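You operate a simulated robot arm through the tools that you are given. There is no shell and no other tool.

The job below is to be done with a simulated robot arm. You get a single attempt, and the scene is never put back.

Task
Strain the white box marked east through a wide, a medium and a fine sieve.
Fine: in that order in wells one, two and three; the other white boxes stay full.
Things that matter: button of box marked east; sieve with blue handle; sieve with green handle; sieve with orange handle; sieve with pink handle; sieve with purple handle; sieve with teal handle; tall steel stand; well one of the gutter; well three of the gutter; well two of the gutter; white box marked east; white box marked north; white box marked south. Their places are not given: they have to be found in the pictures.

Only the result counts: the job must be done as asked and must still hold three seconds after the hand-in. Knocking over, shifting, dropping, spilling or breaking anything else fails it.

Robot
A 7-joint arm with a two-finger parallel gripper, fixed in place. Base frame: the origin is at the foot of the arm, x ahead of it, y to its left, z up; the work surface is at about z = 0.78. Readings come in m, rad, newtons and seconds.
Its first joint turns from -2.304 to 2.304 rad. Payload 3.91 kg.
Tool frame: the origin (TCP) lies between the finger pads and is the grasp point; the fingertips stand 0.03 m ahead of it; z points along the fingers, y is the line along which they close. The gripper opens to 0.11 m. The fingers are 0.02 m wide and 0.01 m thick; the gripper's body (0.048 by 0.112 m) begins 0.055 m behind the TCP.
Orientation is that of the tool frame in the base frame, as a unit quaternion [x, y, z, w]. With the fingers straight down and closing along the base's y, the tool's x points along the base's -x, its y along +y and its z along -z.

Tools
- The arm moves only by the tool play_rows. Its argument "deltas" is a list of rows, each a list of 3 entries, a list of its own where there are three numbers: the shift along the base's x, y, z in m, then the turn, a rotation vector about the base's x, y, z in rad, then the opening in per cent of the stroke, from 0 (shut) to 100 (fully open). In form: [[[dx, dy, dz], [wx, wy, wz], hand], ...]. A call has 1 to 20 rows; each row shifts and turns the commanded pose from where the row before left it. Rows are played at 5 a second. More than 0.05 m and 0.15 rad between two rows, or a gripper value outside its range, and nothing of the call is played. Where a pose cannot be reached the arm comes as near as it can. A force on the tool above 90 N (or 10 N above the force at the start of the call, whichever is more), or a blocked arm, ends the call early, and 0.2 s more pass. Each finger travels about 0.108 m/s and halts on what it meets, pressing with about 43 N; the grip force reading is that of the motor and also rises with nothing between the fingers. The clock runs only during rows and for 0.2 s after the last one: add rows that do not move to give the fingers time. The reply holds the time, the measured pose of the TCP, the force on the tool along the base axes, the opening and the grip force, in the units named above and with some noise, with the torque about the TCP (base axes, N m) and any sound that the robot's microphone picked up.
- Cameras (640 x 400 px; columns grow to the right, rows downward): "scene" is fixed at [0.05, 0.6509, 1.5168]; the picture's right is [0.35, -0.94, 0.00], its down [-0.79, -0.30, -0.53] and it looks along [0.50, 0.19, -0.85] (base axes); focal length 214 px, centre (320, 200). "wrist" rides on the gripper at [0.072, 0.017, -0.103] in the tool frame; the picture's right is [-0.23, 0.97, 0.00], its down [-0.76, -0.18, -0.62] and it looks along [-0.61, -0.14, 0.78] (tool axes); focal length 222 px, centre (320, 200).
- snapshot(camera): a new picture of that camera. It takes no simulated time.
- pixel_to_xyz(camera, pixels): for up to 12 pixels [column, row] of the newest picture of that camera ("zoom" is the newest enlarged one), the place [x, y, z] in the base frame of the surface seen there, good to about 0.002 m. It takes no simulated time.
- close_up(camera, box): a new picture of the part [left, top, right, bottom] of that camera's present view, enlarged. It takes no simulated time.
- job_done(): hands the job in; it is judged then, once.

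Leave the gripper open and the arm clear of the work at the hand-in unless told otherwise.

The tools are called after "Call:" by a JSON object that holds its "api" and its "payload". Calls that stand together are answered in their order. play_rows: Moves the arm, as the interface text tells. Its arguments: {"type":"object","properties":{"deltas":{"type":"array","items":{"type":"array"}}},"required":["deltas"]} The other tools are called the same way: snapshot (camera) takes a picture; pixel_to_xyz (camera, pixels) gives the place of the surface under pixels of a picture; close_up (camera, box) takes an enlarged picture of a part of a camera's view; job_done () hands the job in.

At the start:

```text
clock: 0.0
position: [0.5864, 0.4271, 1.3664]
tool_rot: [0.0, 1.0, 0.0, 0.0]
wrist_force: [0.3, -0.1, -0.5]
ft_torque: [-0.03, 0.01, -0.01]
gripper_width: 0.11
grip_force: 0.1
```

scene: 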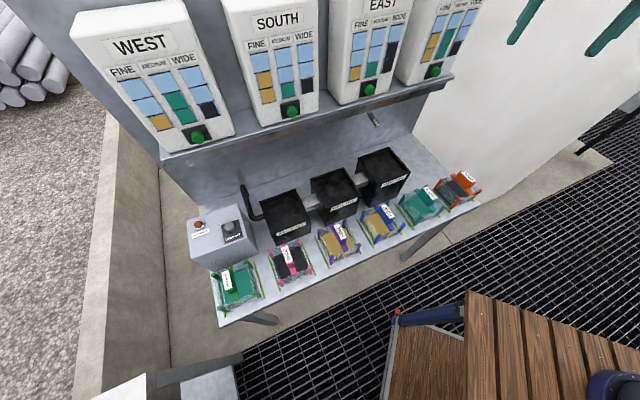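
wrist: 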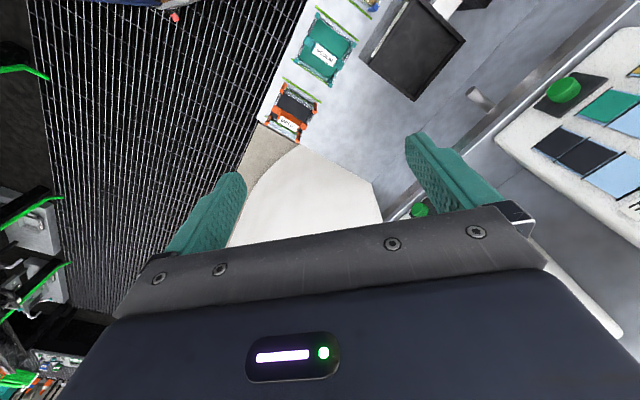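

I see four white boxes (WEST, SOUTH, EAST and one more) on a ledge, six small sieves with coloured handles on the bench, and three dark wells. I'll enlarge the parts to read the labels.

Call:
{"api": "close_up", "payload": {"camera": "scene", "box": [200, 220, 360, 320]}}

Call:
{"api": "close_up", "payload": {"camera": "scene", "box": [340, 140, 500, 240]}}

Call:
{"api": "close_up", "payload": {"camera": "scene", "box": [220, 0, 500, 130]}}

Call:
{"api": "close_up", "payload": {"camera": "scene", "box": [230, 130, 430, 255]}}

Call:
{"api": "close_up", "payload": {"camera": "scene", "box": [60, 0, 260, 150]}}

```text
4.00 times, centred on (280, 270) of scene
```

zoom: 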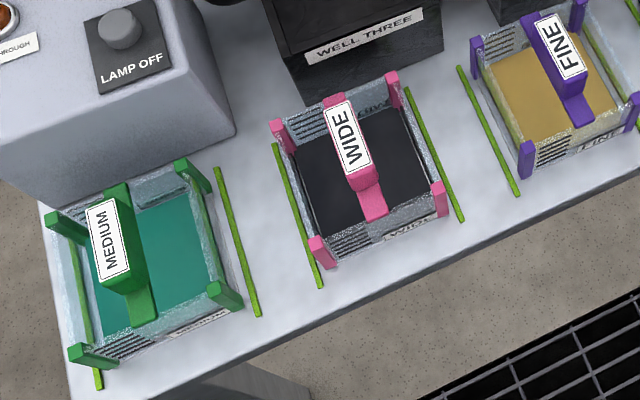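

```text
4.00 times, centred on (420, 190) of scene
```

zoom: 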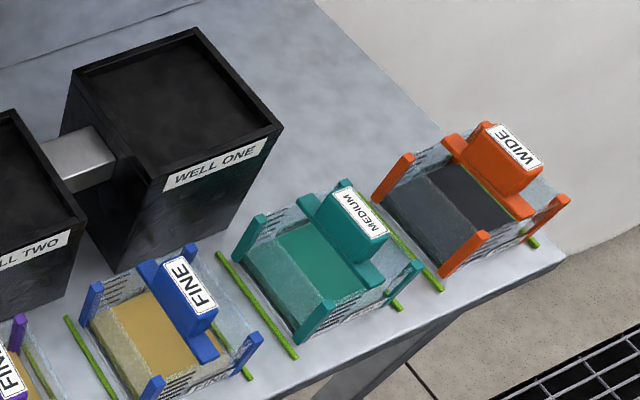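

```text
2.29 times, centred on (360, 65) of scene
```

zoom: 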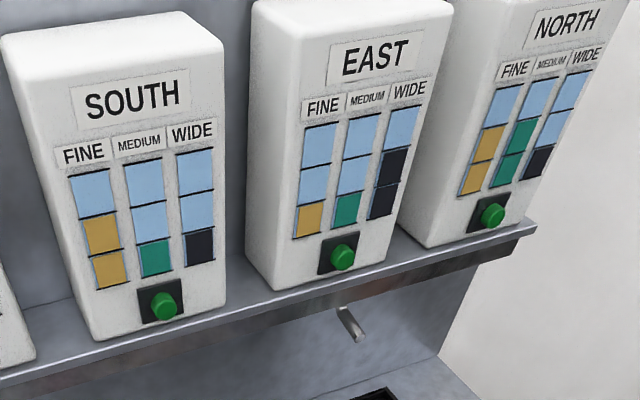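

```text
3.20 times, centred on (330, 192) of scene
```

zoom: 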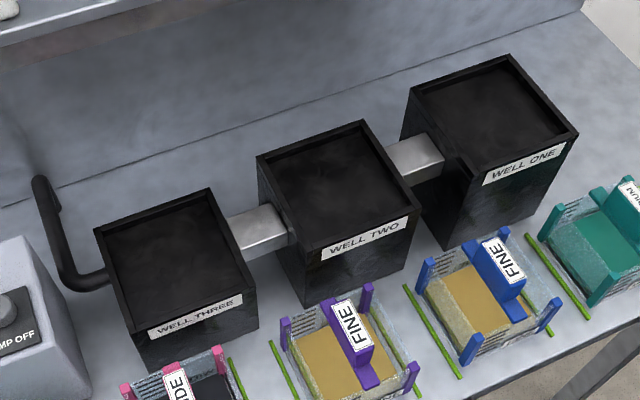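

```text
2.67 times, centred on (160, 75) of scene
```

zoom: 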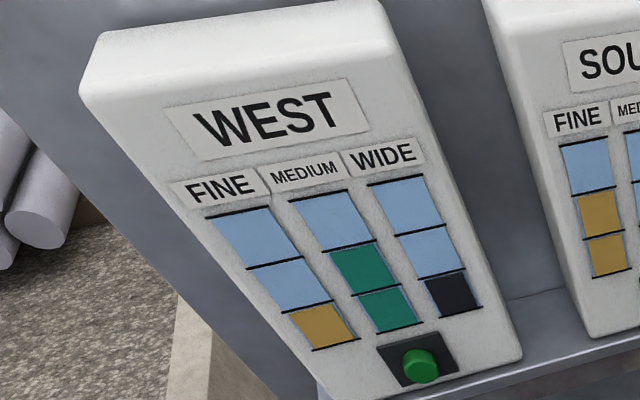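

East's chart shows fine 1, medium 1, wide 2. There are two sieves of each mesh, so I need to know how they differ. I'll zoom in on each, on the grey control box, and on the steel stand.

Call:
{"api": "close_up", "payload": {"camera": "scene", "box": [208, 250, 272, 320]}}

Call:
{"api": "close_up", "payload": {"camera": "scene", "box": [262, 232, 326, 296]}}

Call:
{"api": "close_up", "payload": {"camera": "scene", "box": [308, 212, 372, 276]}}

Call:
{"api": "close_up", "payload": {"camera": "scene", "box": [350, 190, 414, 254]}}

Call:
{"api": "close_up", "payload": {"camera": "scene", "box": [390, 175, 454, 239]}}

Call:
{"api": "close_up", "payload": {"camera": "scene", "box": [425, 155, 489, 219]}}

Call:
{"api": "close_up", "payload": {"camera": "scene", "box": [180, 180, 270, 280]}}

Call:
{"api": "close_up", "payload": {"camera": "scene", "box": [480, 0, 640, 120]}}

Call:
{"api": "close_up", "payload": {"camera": "scene", "box": [340, 280, 640, 400]}}

Call:
{"api": "snapshot", "payload": {"camera": "scene"}}

Call:
{"api": "pixel_to_xyz", "payload": {"camera": "scene", "pixels": [[196, 137], [289, 112], [369, 88], [436, 71], [375, 118], [382, 160], [332, 185], [284, 205], [459, 185], [420, 205], [383, 224], [340, 242]]}}

```text
5.71 times, centred on (240, 285) of scene
```

zoom: 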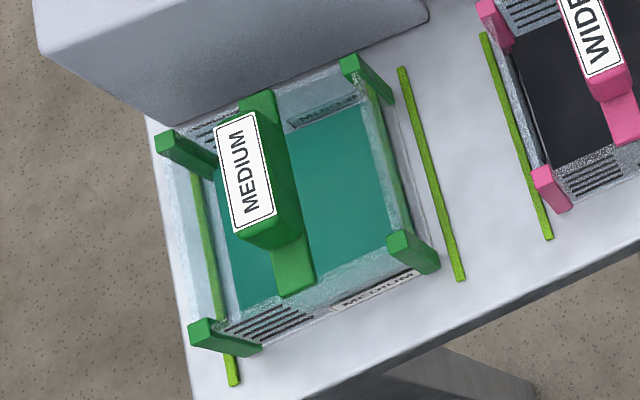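

```text
6.25 times, centred on (294, 264) of scene
```

zoom: 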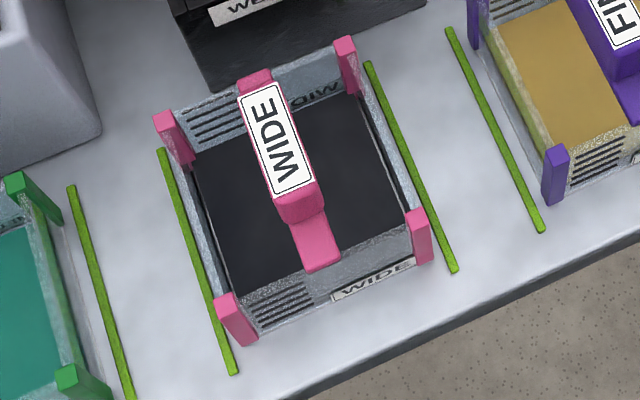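

```text
6.25 times, centred on (340, 244) of scene
```

zoom: 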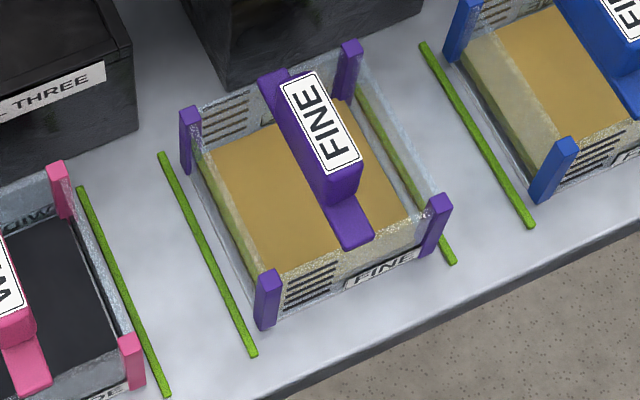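

```text
6.25 times, centred on (382, 222) of scene
```

zoom: 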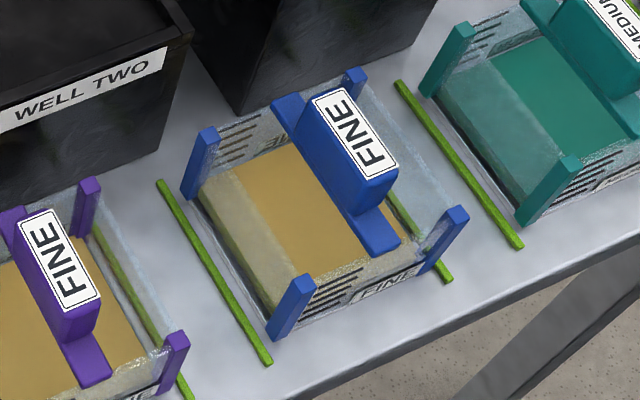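

```text
6.25 times, centred on (422, 207) of scene
```

zoom: 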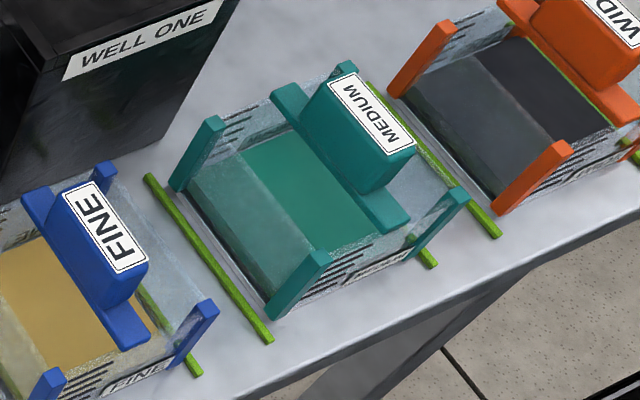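

```text
6.25 times, centred on (457, 187) of scene
```

zoom: 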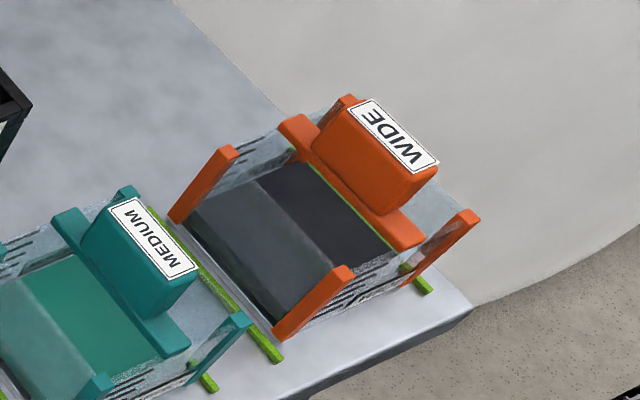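

```text
4.00 times, centred on (225, 230) of scene
```

zoom: 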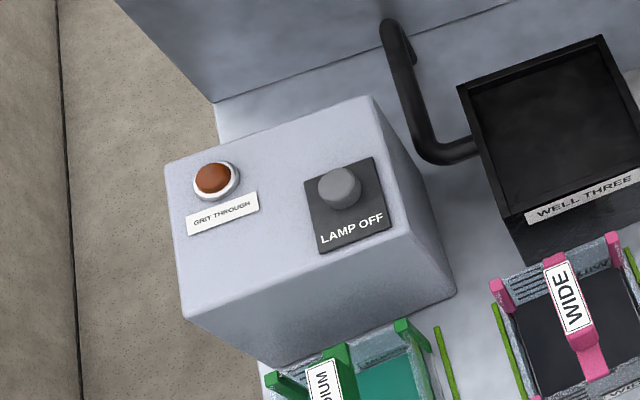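

```text
3.33 times, centred on (560, 60) of scene
```

zoom: 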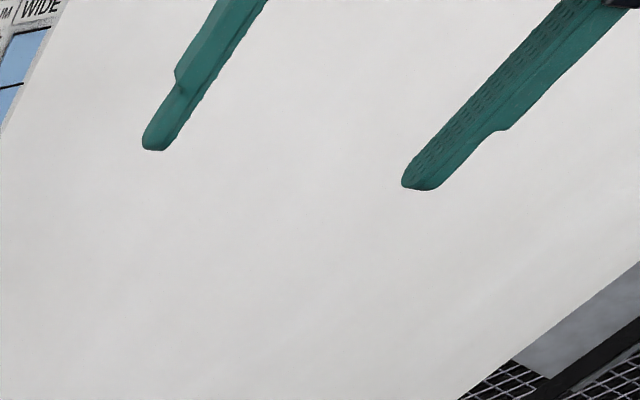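

```text
2.13 times, centred on (490, 340) of scene
```

zoom: 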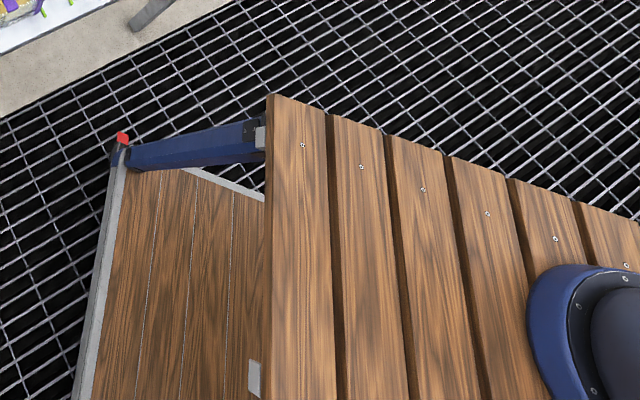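

```text
taken
```

scene: 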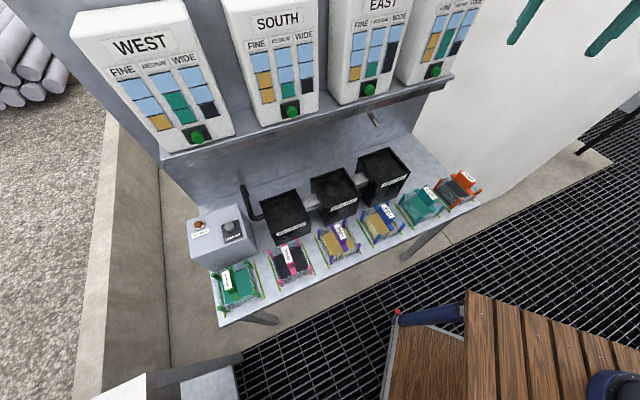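

```text
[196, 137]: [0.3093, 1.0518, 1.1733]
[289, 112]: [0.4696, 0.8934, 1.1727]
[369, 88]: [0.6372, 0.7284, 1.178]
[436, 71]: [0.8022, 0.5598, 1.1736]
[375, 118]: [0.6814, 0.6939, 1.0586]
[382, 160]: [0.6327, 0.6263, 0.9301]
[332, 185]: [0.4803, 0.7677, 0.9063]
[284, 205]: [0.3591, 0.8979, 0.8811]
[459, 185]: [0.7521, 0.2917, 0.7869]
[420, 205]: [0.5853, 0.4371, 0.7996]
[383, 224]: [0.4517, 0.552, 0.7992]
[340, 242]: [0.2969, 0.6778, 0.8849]
```

The bench runs at 45° to the base axes: the wall line goes from (0.31, 1.05) to (0.80, 0.56). Next I'll measure the sieves' corners, handles and well rims, starting with well one and the ledge in an enlarged view.

Call:
{"api": "close_up", "payload": {"camera": "scene", "box": [340, 140, 420, 220]}}

Call:
{"api": "close_up", "payload": {"camera": "scene", "box": [425, 155, 489, 219]}}

Call:
{"api": "pixel_to_xyz", "payload": {"camera": "zoom", "pixels": [[405, 130], [355, 175], [230, 155], [345, 275], [470, 215], [405, 240], [290, 115], [340, 250], [180, 215], [200, 320], [280, 335], [240, 270]]}}

```text
5.00 times, centred on (380, 180) of scene
```

zoom: 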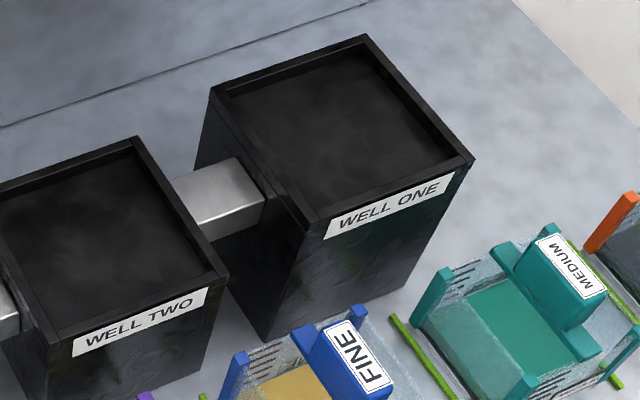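

```text
6.25 times, centred on (457, 187) of scene
```

zoom: 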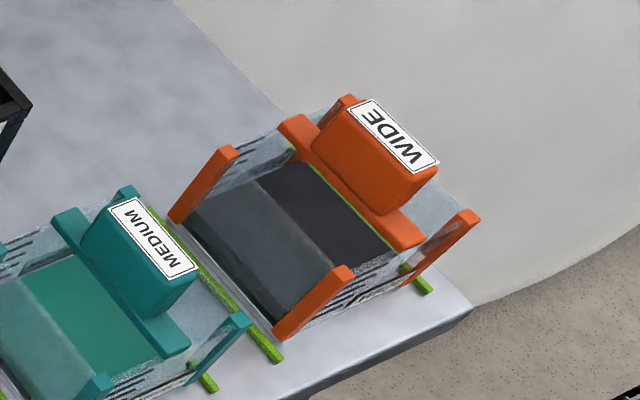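

```text
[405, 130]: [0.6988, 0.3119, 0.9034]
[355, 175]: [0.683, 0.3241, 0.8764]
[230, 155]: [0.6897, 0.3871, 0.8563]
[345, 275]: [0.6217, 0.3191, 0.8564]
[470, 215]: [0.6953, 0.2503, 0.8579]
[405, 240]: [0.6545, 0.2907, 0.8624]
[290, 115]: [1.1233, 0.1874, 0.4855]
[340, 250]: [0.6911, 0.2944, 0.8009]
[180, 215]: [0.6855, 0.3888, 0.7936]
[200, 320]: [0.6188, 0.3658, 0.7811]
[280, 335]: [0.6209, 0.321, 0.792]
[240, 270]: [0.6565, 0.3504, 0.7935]
```

The orange sieve is centred near (0.693, 0.319), its posts about 0.10 m apart, with the handle top at z≈0.903. Next I'll measure the wells' openings.

Call:
{"api": "close_up", "payload": {"camera": "scene", "box": [340, 140, 420, 220]}}

Call:
{"api": "pixel_to_xyz", "payload": {"camera": "zoom", "pixels": [[212, 95], [364, 38], [470, 157], [316, 217], [232, 97], [358, 52], [450, 150], [318, 204], [340, 130], [260, 110], [310, 190], [400, 150]]}}

Call:
{"api": "pixel_to_xyz", "payload": {"camera": "zoom", "pixels": [[132, 140], [224, 275], [48, 340], [126, 152], [205, 270], [50, 325], [80, 250], [10, 200], [180, 185], [235, 160], [265, 205], [210, 237]]}}

Call:
{"api": "close_up", "payload": {"camera": "scene", "box": [250, 160, 330, 250]}}

```text
5.00 times, centred on (380, 180) of scene
```

zoom: 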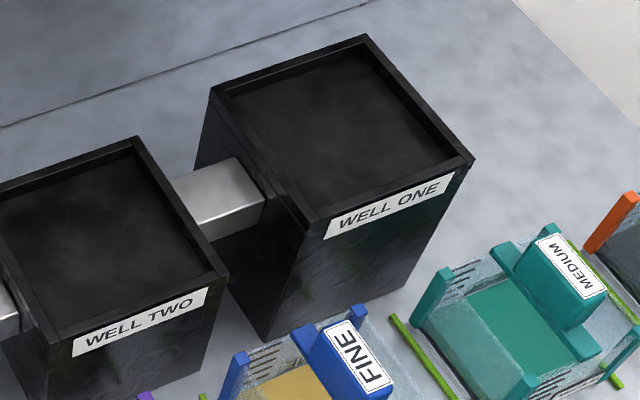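

```text
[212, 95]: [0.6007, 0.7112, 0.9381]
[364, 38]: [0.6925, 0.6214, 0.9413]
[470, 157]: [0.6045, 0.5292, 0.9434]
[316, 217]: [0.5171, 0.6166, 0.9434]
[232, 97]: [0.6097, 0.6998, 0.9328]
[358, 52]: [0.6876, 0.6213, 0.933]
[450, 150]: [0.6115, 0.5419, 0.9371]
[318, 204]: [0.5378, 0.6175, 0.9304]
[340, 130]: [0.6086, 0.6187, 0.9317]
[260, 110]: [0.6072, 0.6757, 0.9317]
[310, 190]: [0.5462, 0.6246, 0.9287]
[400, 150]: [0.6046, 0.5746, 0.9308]
```

```text
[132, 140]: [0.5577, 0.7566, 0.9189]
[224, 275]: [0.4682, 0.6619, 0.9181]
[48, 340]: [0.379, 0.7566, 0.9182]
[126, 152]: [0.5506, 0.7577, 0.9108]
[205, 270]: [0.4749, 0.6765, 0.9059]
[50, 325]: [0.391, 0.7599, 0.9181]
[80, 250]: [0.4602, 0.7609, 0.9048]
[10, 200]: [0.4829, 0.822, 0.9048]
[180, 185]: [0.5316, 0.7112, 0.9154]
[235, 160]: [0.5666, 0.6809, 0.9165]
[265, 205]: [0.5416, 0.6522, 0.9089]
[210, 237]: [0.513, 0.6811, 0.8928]
```

```text
4.44 times, centred on (290, 205) of scene
```

zoom: 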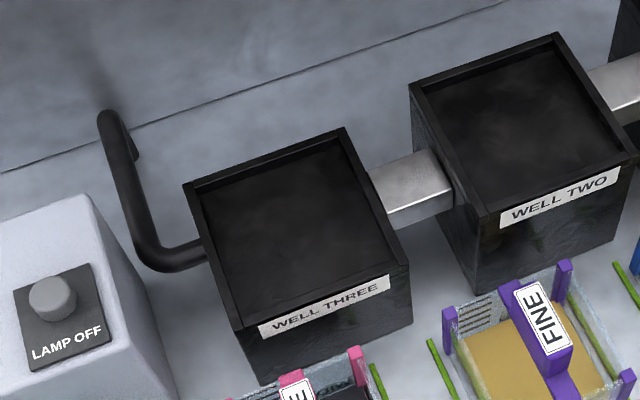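

Well one: rim z≈0.942, inside surface z≈0.931 (a shallow recess), centre ≈ (0.604, 0.620), outer side about 0.128 m. I'll measure well three and the rest of well two in this zoom the same way.

Call:
{"api": "pixel_to_xyz", "payload": {"camera": "zoom", "pixels": [[185, 185], [345, 131], [408, 264], [242, 330], [203, 188], [340, 140], [390, 262], [240, 318], [300, 220], [412, 87], [557, 36], [630, 155]]}}

Call:
{"api": "pixel_to_xyz", "payload": {"camera": "zoom", "pixels": [[485, 213], [500, 130], [425, 92], [550, 45], [490, 200], [105, 115], [150, 255], [60, 310], [85, 200], [150, 300], [410, 185], [120, 150]]}}

Call:
{"api": "close_up", "payload": {"camera": "scene", "box": [300, 60, 460, 150]}}

Call:
{"api": "pixel_to_xyz", "payload": {"camera": "zoom", "pixels": [[280, 112], [265, 115], [250, 140], [240, 200], [310, 235], [286, 240], [308, 262], [400, 150], [540, 40], [370, 60], [110, 60], [280, 95]]}}

```text
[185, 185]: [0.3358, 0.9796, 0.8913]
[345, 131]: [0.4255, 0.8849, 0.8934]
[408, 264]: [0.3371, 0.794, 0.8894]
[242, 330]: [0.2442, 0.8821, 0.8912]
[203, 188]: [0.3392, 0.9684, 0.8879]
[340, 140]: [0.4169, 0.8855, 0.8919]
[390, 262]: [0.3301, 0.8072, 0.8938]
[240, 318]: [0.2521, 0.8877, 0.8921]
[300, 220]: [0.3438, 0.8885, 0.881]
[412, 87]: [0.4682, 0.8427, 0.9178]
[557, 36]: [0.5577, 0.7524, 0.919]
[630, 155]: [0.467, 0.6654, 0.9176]
```

```text
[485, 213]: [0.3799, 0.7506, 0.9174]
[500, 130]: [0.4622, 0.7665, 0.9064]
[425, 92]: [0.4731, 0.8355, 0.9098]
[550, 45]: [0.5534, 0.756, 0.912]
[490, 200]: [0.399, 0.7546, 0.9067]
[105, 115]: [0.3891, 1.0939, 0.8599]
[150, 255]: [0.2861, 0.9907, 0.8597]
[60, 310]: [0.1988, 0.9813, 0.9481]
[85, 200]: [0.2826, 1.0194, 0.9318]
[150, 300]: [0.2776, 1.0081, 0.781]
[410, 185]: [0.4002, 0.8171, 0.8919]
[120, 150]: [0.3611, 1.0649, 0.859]
```

```text
4.00 times, centred on (380, 105) of scene
```

zoom: 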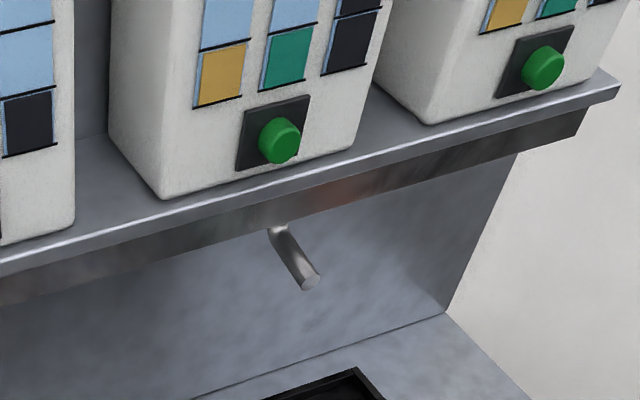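

```text
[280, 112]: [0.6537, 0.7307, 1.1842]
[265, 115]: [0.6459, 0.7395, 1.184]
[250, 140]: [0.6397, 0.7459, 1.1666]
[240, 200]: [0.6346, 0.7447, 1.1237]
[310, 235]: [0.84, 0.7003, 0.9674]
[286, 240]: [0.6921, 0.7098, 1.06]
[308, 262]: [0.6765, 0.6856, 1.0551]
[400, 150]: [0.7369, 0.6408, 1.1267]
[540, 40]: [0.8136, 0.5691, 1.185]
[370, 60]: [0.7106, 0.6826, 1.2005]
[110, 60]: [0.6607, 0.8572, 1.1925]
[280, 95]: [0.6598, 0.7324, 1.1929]
```

Wells two and three are centred near (0.468, 0.754) and (0.336, 0.885), with inside surfaces at z≈0.906 and 0.881. Next I'll compare the paired sieves by measuring posts and handles, starting with pink and green.

Call:
{"api": "close_up", "payload": {"camera": "scene", "box": [262, 232, 326, 296]}}

Call:
{"api": "pixel_to_xyz", "payload": {"camera": "zoom", "pixels": [[165, 117], [345, 43], [225, 303], [415, 217], [265, 105], [290, 185], [260, 78], [325, 255], [320, 160], [280, 240], [100, 280], [210, 330]]}}

Call:
{"api": "close_up", "payload": {"camera": "scene", "box": [208, 250, 272, 320]}}

Call:
{"api": "pixel_to_xyz", "payload": {"camera": "zoom", "pixels": [[165, 140], [352, 62], [200, 330], [400, 240], [230, 130], [255, 220], [255, 100], [295, 280], [350, 180], [270, 285], [420, 180], [320, 290]]}}

Call:
{"api": "close_up", "payload": {"camera": "scene", "box": [308, 212, 372, 276]}}

Call:
{"api": "pixel_to_xyz", "payload": {"camera": "zoom", "pixels": [[190, 112], [350, 45], [268, 275], [438, 200], [305, 95], [345, 165], [270, 78], [350, 235], [250, 180], [390, 190], [210, 260], [120, 360]]}}

Call:
{"api": "close_up", "payload": {"camera": "scene", "box": [350, 190, 414, 254]}}

Call:
{"api": "pixel_to_xyz", "payload": {"camera": "zoom", "pixels": [[207, 132], [355, 72], [300, 282], [458, 212], [335, 105], [375, 165], [285, 100], [378, 240], [290, 190], [240, 220], [220, 280], [190, 200]]}}

Call:
{"api": "close_up", "payload": {"camera": "scene", "box": [390, 175, 454, 239]}}

Call:
{"api": "pixel_to_xyz", "payload": {"camera": "zoom", "pixels": [[213, 122], [348, 67], [320, 256], [460, 193], [350, 90], [395, 140], [285, 90], [390, 215], [300, 180], [240, 210], [200, 240], [120, 330]]}}

```text
6.25 times, centred on (294, 264) of scene
```

zoom: 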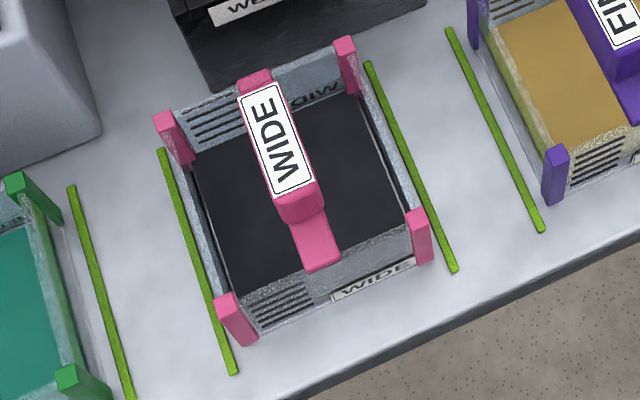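

```text
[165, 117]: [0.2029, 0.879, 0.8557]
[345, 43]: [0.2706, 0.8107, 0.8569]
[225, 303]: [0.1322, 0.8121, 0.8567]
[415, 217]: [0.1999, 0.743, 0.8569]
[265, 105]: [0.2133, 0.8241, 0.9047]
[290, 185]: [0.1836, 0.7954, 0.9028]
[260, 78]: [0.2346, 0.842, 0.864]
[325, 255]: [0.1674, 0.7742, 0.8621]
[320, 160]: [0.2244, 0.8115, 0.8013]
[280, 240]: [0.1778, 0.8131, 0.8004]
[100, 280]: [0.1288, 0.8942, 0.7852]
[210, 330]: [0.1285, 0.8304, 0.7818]
```

```text
5.71 times, centred on (240, 285) of scene
```

zoom: 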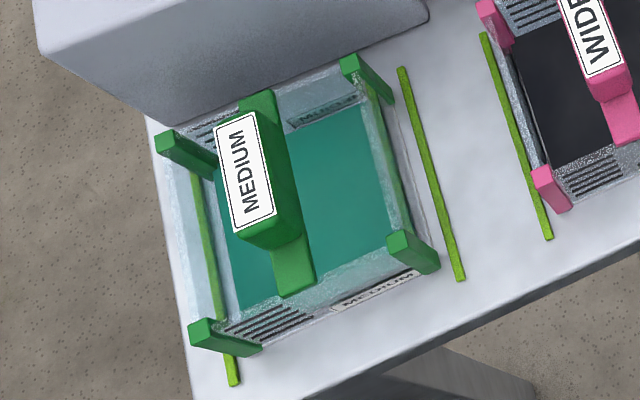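

```text
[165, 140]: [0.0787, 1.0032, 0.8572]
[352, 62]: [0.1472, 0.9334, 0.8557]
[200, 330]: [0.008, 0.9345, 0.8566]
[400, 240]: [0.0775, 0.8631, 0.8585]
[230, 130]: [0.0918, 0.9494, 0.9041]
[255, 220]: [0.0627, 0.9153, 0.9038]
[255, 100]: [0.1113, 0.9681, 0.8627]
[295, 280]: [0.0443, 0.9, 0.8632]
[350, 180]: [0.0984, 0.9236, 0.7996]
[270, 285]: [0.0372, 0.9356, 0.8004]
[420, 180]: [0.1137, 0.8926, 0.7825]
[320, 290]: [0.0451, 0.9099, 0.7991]
```

```text
6.25 times, centred on (340, 244) of scene
```

zoom: 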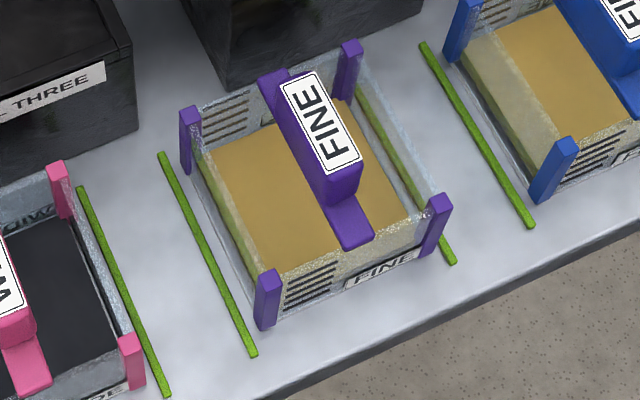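

```text
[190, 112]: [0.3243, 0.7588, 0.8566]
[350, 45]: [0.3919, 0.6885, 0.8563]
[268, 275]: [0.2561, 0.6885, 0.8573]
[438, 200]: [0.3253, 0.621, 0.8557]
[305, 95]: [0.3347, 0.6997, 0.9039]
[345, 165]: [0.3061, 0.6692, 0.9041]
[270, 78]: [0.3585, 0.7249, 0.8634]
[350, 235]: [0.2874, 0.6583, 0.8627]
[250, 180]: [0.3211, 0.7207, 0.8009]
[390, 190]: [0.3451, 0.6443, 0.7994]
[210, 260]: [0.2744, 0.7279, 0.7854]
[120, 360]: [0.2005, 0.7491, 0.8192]
```

```text
6.25 times, centred on (382, 222) of scene
```

zoom: 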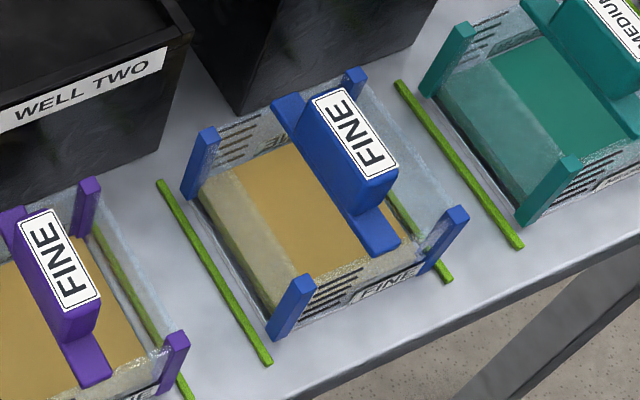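

```text
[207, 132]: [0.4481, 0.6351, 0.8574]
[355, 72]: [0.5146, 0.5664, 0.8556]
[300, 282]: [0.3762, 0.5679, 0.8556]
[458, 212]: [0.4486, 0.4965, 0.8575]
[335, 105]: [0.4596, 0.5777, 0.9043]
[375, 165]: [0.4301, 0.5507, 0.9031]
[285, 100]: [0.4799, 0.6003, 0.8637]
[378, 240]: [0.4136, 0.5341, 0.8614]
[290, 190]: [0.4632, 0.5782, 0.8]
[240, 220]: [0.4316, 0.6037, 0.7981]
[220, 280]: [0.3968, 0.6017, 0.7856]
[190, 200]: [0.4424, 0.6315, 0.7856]
```

```text
6.25 times, centred on (422, 207) of scene
```

zoom: 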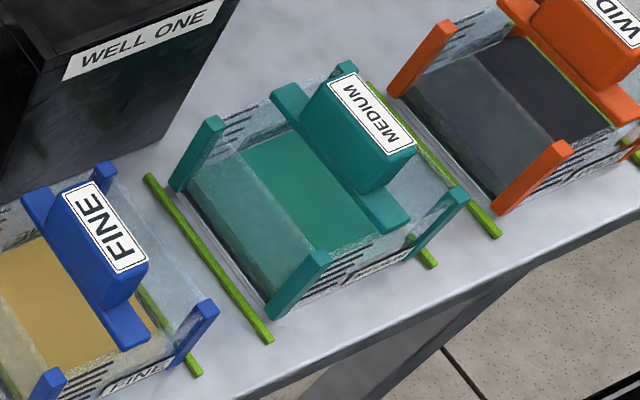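

```text
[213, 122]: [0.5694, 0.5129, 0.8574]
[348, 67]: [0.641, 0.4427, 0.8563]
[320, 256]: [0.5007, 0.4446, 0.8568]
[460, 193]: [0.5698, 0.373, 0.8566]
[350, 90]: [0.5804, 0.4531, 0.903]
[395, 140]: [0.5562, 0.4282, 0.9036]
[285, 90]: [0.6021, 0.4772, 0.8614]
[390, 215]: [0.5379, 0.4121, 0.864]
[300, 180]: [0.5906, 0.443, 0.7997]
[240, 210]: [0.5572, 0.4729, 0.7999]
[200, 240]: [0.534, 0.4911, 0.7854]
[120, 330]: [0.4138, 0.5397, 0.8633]
```

All six sieves are the same size, with post tops at z 0.857, handle blocks from 0.863 to 0.904, and row depth n≈0.716. Only the mesh differs, and the labels agree with the mesh colours. I'll turn the tool 45° so it squares up with the bench, staying high, and look with the wrist camera.

Call:
{"api": "play_rows", "payload": {"deltas": [[[0, 0, 0], [0, 0, 0.1309], 100], [[0, 0, 0], [0, 0, 0.1309], 100], [[0, 0, 0], [0, 0, 0.1309], 100], [[0, 0, 0], [0, 0, 0.1309], 100], [[0, 0, 0], [0, 0, 0.1309], 100], [[0, 0, 0], [0, 0, 0.1309], 100], [[0, 0, 0], [0, 0, 0], 100]]}}

Call:
{"api": "snapshot", "payload": {"camera": "wrist"}}

Call:
{"api": "snapshot", "payload": {"camera": "scene"}}

```text
clock: 1.6
position: [0.5865, 0.4258, 1.3672]
tool_rot: [-0.384, 0.923, 0.0, 0.0]
wrist_force: [0.6, -1.4, -0.5]
ft_torque: [0.02, 0.01, 0.01]
gripper_width: 0.1101
grip_force: 0.1
```

```text
taken
```

wrist: 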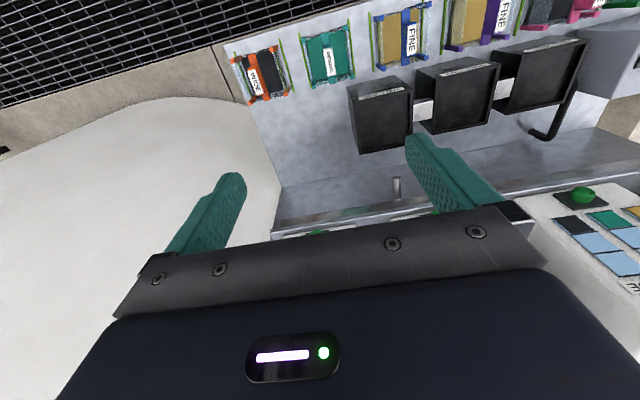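

```text
taken
```

scene: 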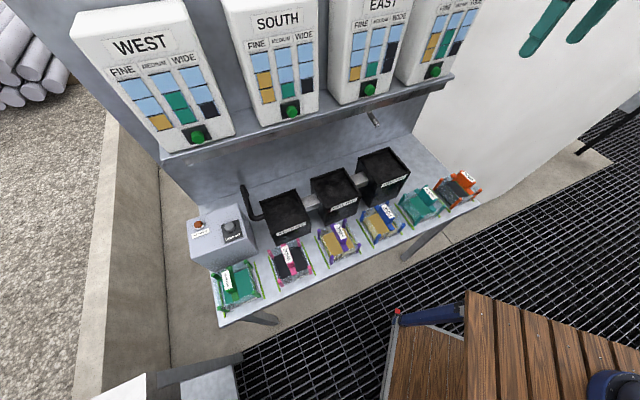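

The tool is now squared with the bench: picture-right is west and picture-down is toward the wall. I'll move above the orange sieve at z≈1.10 for a closer look.

Call:
{"api": "play_rows", "payload": {"deltas": [[[0.0152, -0.0153, -0.0381], [0, 0, 0], 100], [[0.0152, -0.0153, -0.0381], [0, 0, 0], 100], [[0.0152, -0.0153, -0.0381], [0, 0, 0], 100], [[0.0152, -0.0153, -0.0381], [0, 0, 0], 100], [[0.0152, -0.0153, -0.0381], [0, 0, 0], 100], [[0.0152, -0.0153, -0.0381], [0, 0, 0], 100], [[0.0152, -0.0153, -0.0381], [0, 0, 0], 100], [[0, 0, 0], [0, 0, 0], 100]]}}

Call:
{"api": "snapshot", "payload": {"camera": "wrist"}}

Call:
{"api": "close_up", "payload": {"camera": "wrist", "box": [200, 0, 440, 150]}}

```text
clock: 3.4
position: [0.6936, 0.3193, 1.0995]
tool_rot: [-0.383, 0.924, 0.0, 0.0]
wrist_force: [-0.3, -0.5, 0.8]
ft_torque: [-0.03, -0.03, 0.03]
gripper_width: 0.11
grip_force: 0.0
```

```text
taken
```

wrist: 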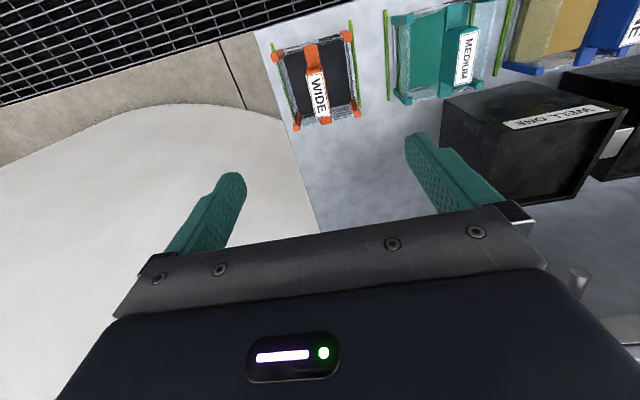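

```text
2.67 times, centred on (320, 75) of wrist
```

zoom: 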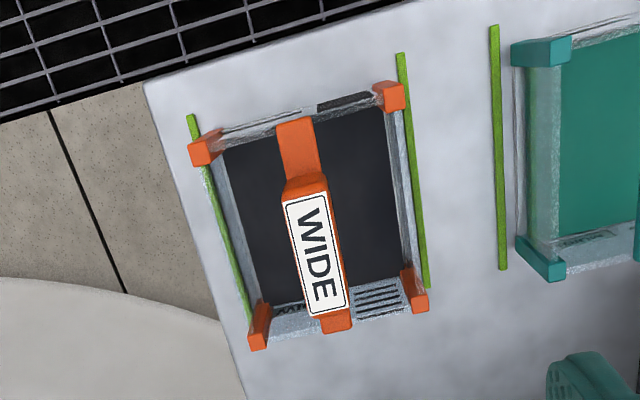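

The orange mesh looks whole. I'll measure its outer post corners, the bar and block widths, and the base in this view.

Call:
{"api": "pixel_to_xyz", "payload": {"camera": "zoom", "pixels": [[196, 152], [204, 162], [396, 97], [402, 106], [420, 303], [257, 345], [286, 205], [325, 200], [300, 312], [338, 300], [280, 150], [312, 145]]}}

Call:
{"api": "pixel_to_xyz", "payload": {"camera": "zoom", "pixels": [[193, 145], [404, 85], [426, 306], [252, 348], [386, 85], [384, 105], [190, 160], [402, 106], [375, 92], [265, 310], [405, 275], [250, 320]]}}

Call:
{"api": "close_up", "payload": {"camera": "wrist", "box": [260, 20, 380, 140]}}

```text
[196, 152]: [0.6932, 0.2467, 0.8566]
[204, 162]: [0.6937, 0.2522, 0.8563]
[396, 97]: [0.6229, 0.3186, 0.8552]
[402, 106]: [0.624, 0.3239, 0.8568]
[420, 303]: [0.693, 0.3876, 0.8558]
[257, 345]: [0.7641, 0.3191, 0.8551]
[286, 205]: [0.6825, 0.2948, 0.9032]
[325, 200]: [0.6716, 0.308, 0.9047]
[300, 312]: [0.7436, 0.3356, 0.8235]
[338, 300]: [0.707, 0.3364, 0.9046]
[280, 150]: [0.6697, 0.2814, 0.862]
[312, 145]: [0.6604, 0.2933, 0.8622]
```

```text
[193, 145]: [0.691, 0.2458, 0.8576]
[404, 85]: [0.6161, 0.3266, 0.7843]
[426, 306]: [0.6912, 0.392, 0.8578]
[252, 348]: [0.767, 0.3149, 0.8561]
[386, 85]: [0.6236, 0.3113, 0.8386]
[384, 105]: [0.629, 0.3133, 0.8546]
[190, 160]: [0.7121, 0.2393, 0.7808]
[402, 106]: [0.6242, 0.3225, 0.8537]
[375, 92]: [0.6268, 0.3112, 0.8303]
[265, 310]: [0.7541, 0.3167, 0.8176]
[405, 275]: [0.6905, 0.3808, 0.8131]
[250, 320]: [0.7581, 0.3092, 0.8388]
```

```text
3.33 times, centred on (320, 80) of wrist
```

zoom: 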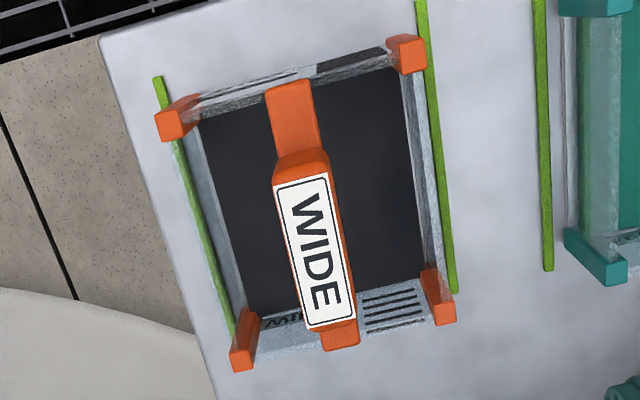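

The posts are 0.100 m apart centre to centre, about 0.11 m outside, so the fit in the recess needs care. I'll move to look into well one from closer.

Call:
{"api": "play_rows", "payload": {"deltas": [[[-0.025, 0.04, 0.0083], [0, 0, 0], 100], [[-0.025, 0.04, 0.0083], [0, 0, 0], 100], [[-0.025, 0.04, 0.0083], [0, 0, 0], 100], [[-0.025, 0.04, 0.0083], [0, 0, 0], 100], [[-0.025, 0.04, 0.0083], [0, 0, 0], 100], [[-0.025, 0.04, 0.0083], [0, 0, 0], 100], [[0, 0, 0], [0, 0, 0], 100]]}}

Call:
{"api": "snapshot", "payload": {"camera": "wrist"}}

Call:
{"api": "close_up", "payload": {"camera": "wrist", "box": [220, 60, 420, 200]}}

```text
clock: 5.0
position: [0.5457, 0.5613, 1.1494]
tool_rot: [-0.383, 0.924, -0.001, 0.0]
wrist_force: [1.2, -0.1, 0.7]
ft_torque: [0.01, 0.01, 0.0]
gripper_width: 0.1101
grip_force: 0.0
```

```text
taken
```

wrist: 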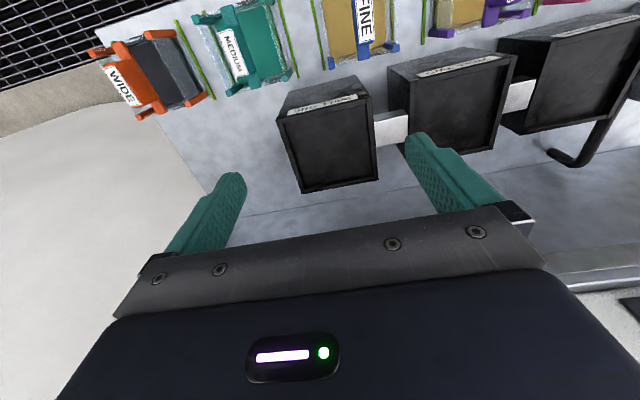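

```text
2.86 times, centred on (320, 130) of wrist
```

zoom: 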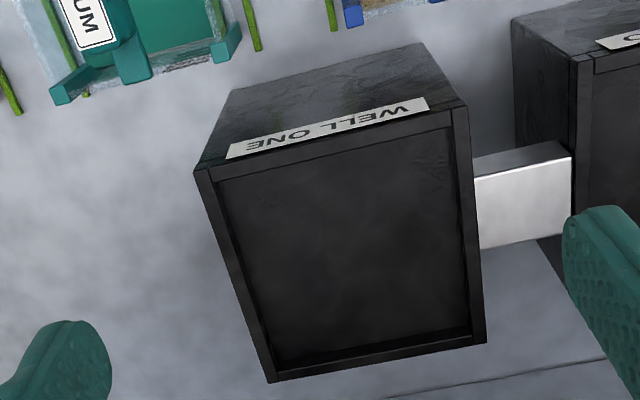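

I can see well one's rim and floor clearly. I'll measure rim outer corners, inner edges and floor points.

Call:
{"api": "pixel_to_xyz", "payload": {"camera": "zoom", "pixels": [[198, 172], [464, 110], [484, 342], [271, 380], [208, 180], [456, 118], [476, 337], [274, 372], [335, 150], [335, 147], [375, 362], [234, 280]]}}

Call:
{"api": "pixel_to_xyz", "payload": {"camera": "zoom", "pixels": [[220, 185], [448, 132], [466, 325], [280, 355], [335, 158], [335, 165], [375, 340], [375, 348], [242, 275], [252, 275], [458, 230], [464, 230]]}}

```text
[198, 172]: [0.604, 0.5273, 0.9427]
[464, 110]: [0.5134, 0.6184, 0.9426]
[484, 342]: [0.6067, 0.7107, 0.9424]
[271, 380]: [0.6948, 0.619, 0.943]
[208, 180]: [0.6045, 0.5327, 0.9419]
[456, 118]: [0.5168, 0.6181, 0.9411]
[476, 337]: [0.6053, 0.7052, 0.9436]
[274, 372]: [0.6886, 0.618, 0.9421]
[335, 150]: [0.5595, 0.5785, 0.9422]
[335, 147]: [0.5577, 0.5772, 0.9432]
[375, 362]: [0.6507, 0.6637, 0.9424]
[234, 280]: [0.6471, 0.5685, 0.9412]
```

```text
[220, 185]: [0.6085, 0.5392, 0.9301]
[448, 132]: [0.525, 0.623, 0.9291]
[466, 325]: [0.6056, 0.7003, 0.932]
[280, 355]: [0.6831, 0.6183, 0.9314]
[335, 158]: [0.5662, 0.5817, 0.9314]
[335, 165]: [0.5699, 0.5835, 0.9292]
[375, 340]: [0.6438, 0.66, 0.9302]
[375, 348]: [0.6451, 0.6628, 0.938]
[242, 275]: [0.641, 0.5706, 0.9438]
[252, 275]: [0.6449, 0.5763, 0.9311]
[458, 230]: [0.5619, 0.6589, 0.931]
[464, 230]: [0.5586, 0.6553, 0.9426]
```

Well one: outer centre s≈-0.010, n≈0.865; inner opening about 0.116 m, so about 3 mm of slack per side. Before choosing, I'll check the sieves' meshes and side labels for faults.

Call:
{"api": "close_up", "payload": {"camera": "wrist", "box": [80, 10, 220, 130]}}

Call:
{"api": "close_up", "payload": {"camera": "wrist", "box": [190, 0, 310, 100]}}

Call:
{"api": "close_up", "payload": {"camera": "wrist", "box": [310, 0, 430, 80]}}

Call:
{"api": "close_up", "payload": {"camera": "wrist", "box": [420, 0, 640, 60]}}

```text
3.33 times, centred on (150, 70) of wrist
```

zoom: 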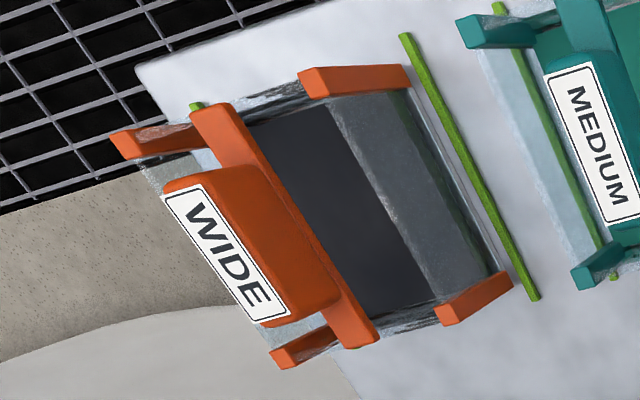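

```text
4.00 times, centred on (250, 50) of wrist
```

zoom: 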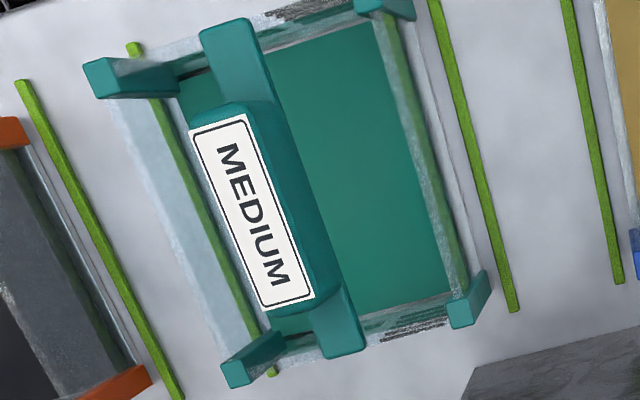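

```text
5.00 times, centred on (370, 40) of wrist
```

zoom: 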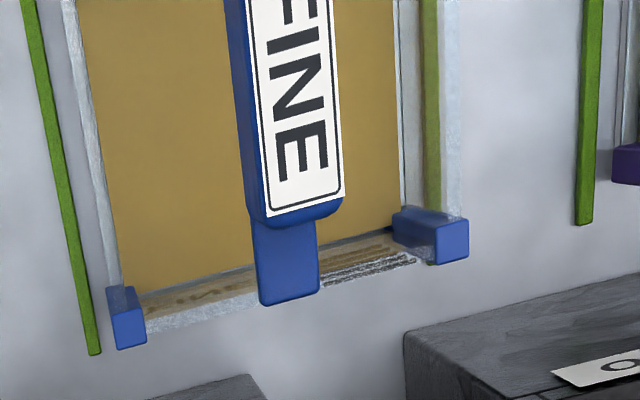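

```text
2.91 times, centred on (530, 30) of wrist
```

zoom: 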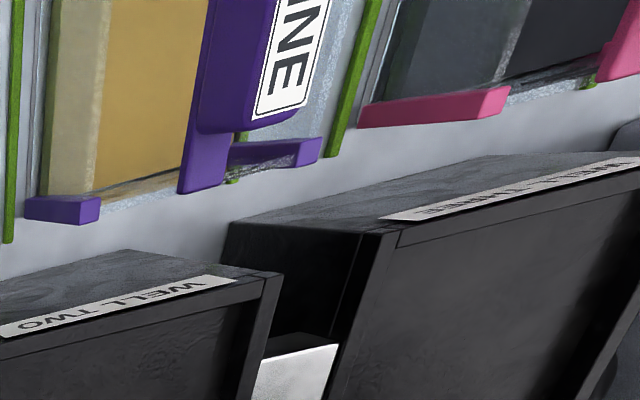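

The meshes and labels all look sound. I'll use purple (fine) for well three, teal (medium) for well two and orange (wide) for well one, placing the far one first. Now I'll move above purple at z≈1.05 and look.

Call:
{"api": "play_rows", "payload": {"deltas": [[[-0.0369, 0.0213, -0.0167], [0, 0, 0], 100], [[-0.0369, 0.0213, -0.0167], [0, 0, 0], 100], [[-0.0369, 0.0213, -0.0167], [0, 0, 0], 100], [[-0.0369, 0.0213, -0.0167], [0, 0, 0], 100], [[-0.0369, 0.0213, -0.0167], [0, 0, 0], 100], [[-0.0369, 0.0213, -0.0167], [0, 0, 0], 100], [[0, 0, 0], [0, 0, 0], 100], [[0, 0, 0], [0, 0, 0], 100], [[0, 0, 0], [0, 0, 0], 100]]}}

Call:
{"api": "snapshot", "payload": {"camera": "wrist"}}

Call:
{"api": "close_up", "payload": {"camera": "wrist", "box": [240, 0, 400, 140]}}

```text
clock: 7.0
position: [0.3214, 0.6878, 1.0476]
tool_rot: [-0.383, 0.924, 0.0, 0.0]
wrist_force: [0.1, -0.3, -0.1]
ft_torque: [0.02, -0.02, 0.03]
gripper_width: 0.1102
grip_force: 0.0
```

```text
taken
```

wrist: 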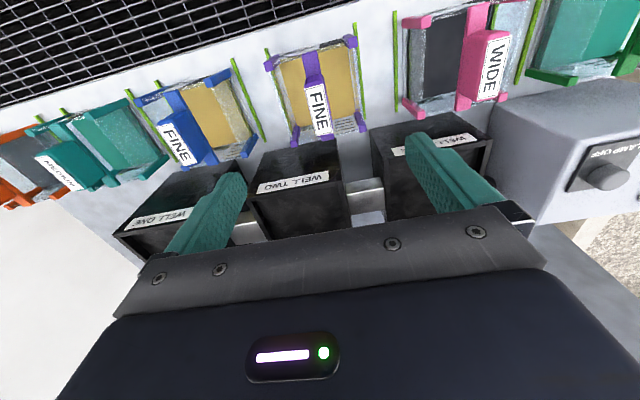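

```text
2.86 times, centred on (320, 70) of wrist
```

zoom: 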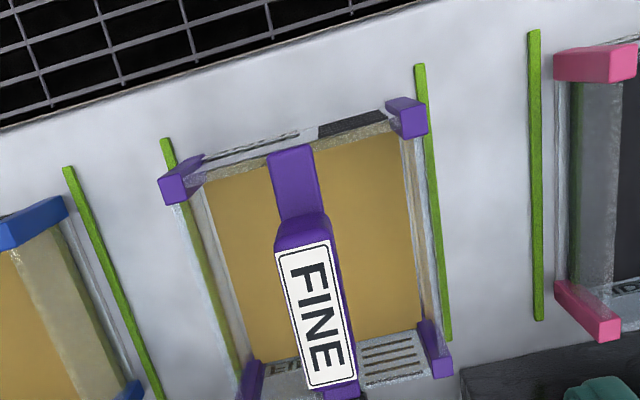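

The arm has settled at (0.321, 0.688, 1.048). I'll measure purple's posts and handle from here.

Call:
{"api": "pixel_to_xyz", "payload": {"camera": "zoom", "pixels": [[177, 190], [408, 122], [440, 370], [250, 390], [280, 270], [328, 262], [298, 345], [352, 335], [310, 310], [285, 180], [315, 170], [330, 380]]}}

Call:
{"api": "close_up", "payload": {"camera": "wrist", "box": [360, 100, 500, 220]}}

```text
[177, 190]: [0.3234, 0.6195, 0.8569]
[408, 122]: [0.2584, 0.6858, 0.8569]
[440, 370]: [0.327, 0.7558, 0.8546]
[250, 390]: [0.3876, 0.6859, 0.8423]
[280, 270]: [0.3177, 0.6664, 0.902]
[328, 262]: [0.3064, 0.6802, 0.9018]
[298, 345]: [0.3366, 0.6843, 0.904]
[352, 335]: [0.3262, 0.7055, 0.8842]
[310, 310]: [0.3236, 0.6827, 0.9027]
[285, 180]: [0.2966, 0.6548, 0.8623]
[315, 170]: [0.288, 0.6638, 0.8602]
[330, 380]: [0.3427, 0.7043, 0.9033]
```

```text
3.33 times, centred on (430, 160) of wrist
```

zoom: 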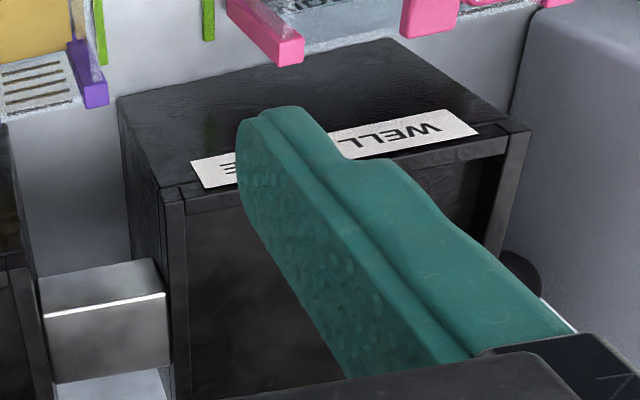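

Purple is centred at (0.3246, 0.6887), with a block about 0.02 m wide. I'll lower to z=0.888 with open fingers and check before closing.

Call:
{"api": "play_rows", "payload": {"deltas": [[[0.0032, 0.0009, -0.0323], [0, 0, 0], 100], [[0, 0, -0.0323], [0, 0, 0], 100], [[0, 0, -0.0323], [0, 0, 0], 100], [[0, 0, -0.0322], [0, 0, 0], 100], [[0, 0, -0.0322], [0, 0, 0], 100], [[0, 0, 0], [0, 0, 0], 100], [[0, 0, 0], [0, 0, 0], 100]]}}

Call:
{"api": "snapshot", "payload": {"camera": "wrist"}}

Call:
{"api": "snapshot", "payload": {"camera": "scene"}}

```text
clock: 8.6
position: [0.3257, 0.6865, 0.8878]
tool_rot: [-0.383, 0.924, 0.0, 0.001]
wrist_force: [-0.1, 0.0, -0.5]
ft_torque: [0.03, 0.0, 0.01]
gripper_width: 0.1101
grip_force: 0.0
```

```text
taken
```

wrist: 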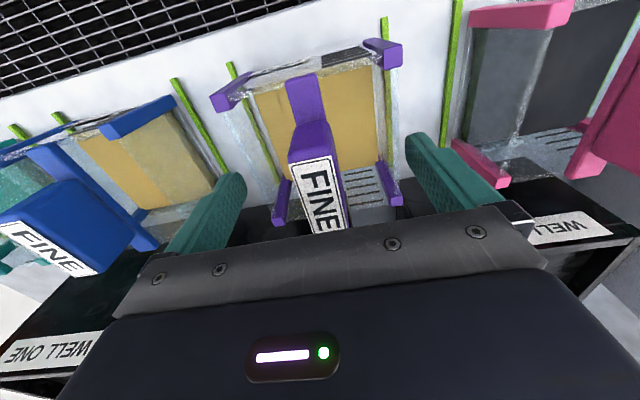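

```text
taken
```

scene: 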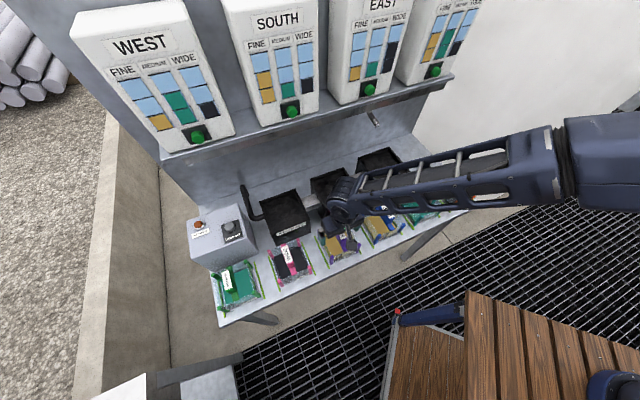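

The fingers straddle the block. The forearm reaches across the other sieves, so I'll check its height before going on.

Call:
{"api": "pixel_to_xyz", "payload": {"camera": "scene", "pixels": [[350, 190], [380, 180], [420, 175], [470, 165], [530, 150], [590, 150], [460, 200], [540, 190], [360, 215], [340, 215], [600, 200], [410, 205]]}}

Call:
{"api": "close_up", "payload": {"camera": "scene", "box": [280, 100, 560, 270]}}

```text
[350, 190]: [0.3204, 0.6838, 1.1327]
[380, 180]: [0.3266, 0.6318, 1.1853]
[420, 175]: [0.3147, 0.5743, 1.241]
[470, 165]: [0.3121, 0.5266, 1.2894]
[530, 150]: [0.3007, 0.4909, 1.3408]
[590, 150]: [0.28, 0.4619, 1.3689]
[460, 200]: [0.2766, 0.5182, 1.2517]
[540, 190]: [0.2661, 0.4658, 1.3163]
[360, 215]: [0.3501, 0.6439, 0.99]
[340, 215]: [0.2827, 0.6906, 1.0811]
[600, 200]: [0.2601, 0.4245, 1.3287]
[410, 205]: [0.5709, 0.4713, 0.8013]
```

```text
2.29 times, centred on (420, 185) of scene
```

zoom: 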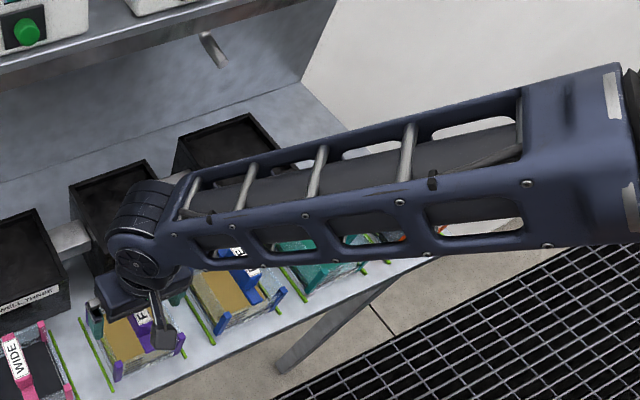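

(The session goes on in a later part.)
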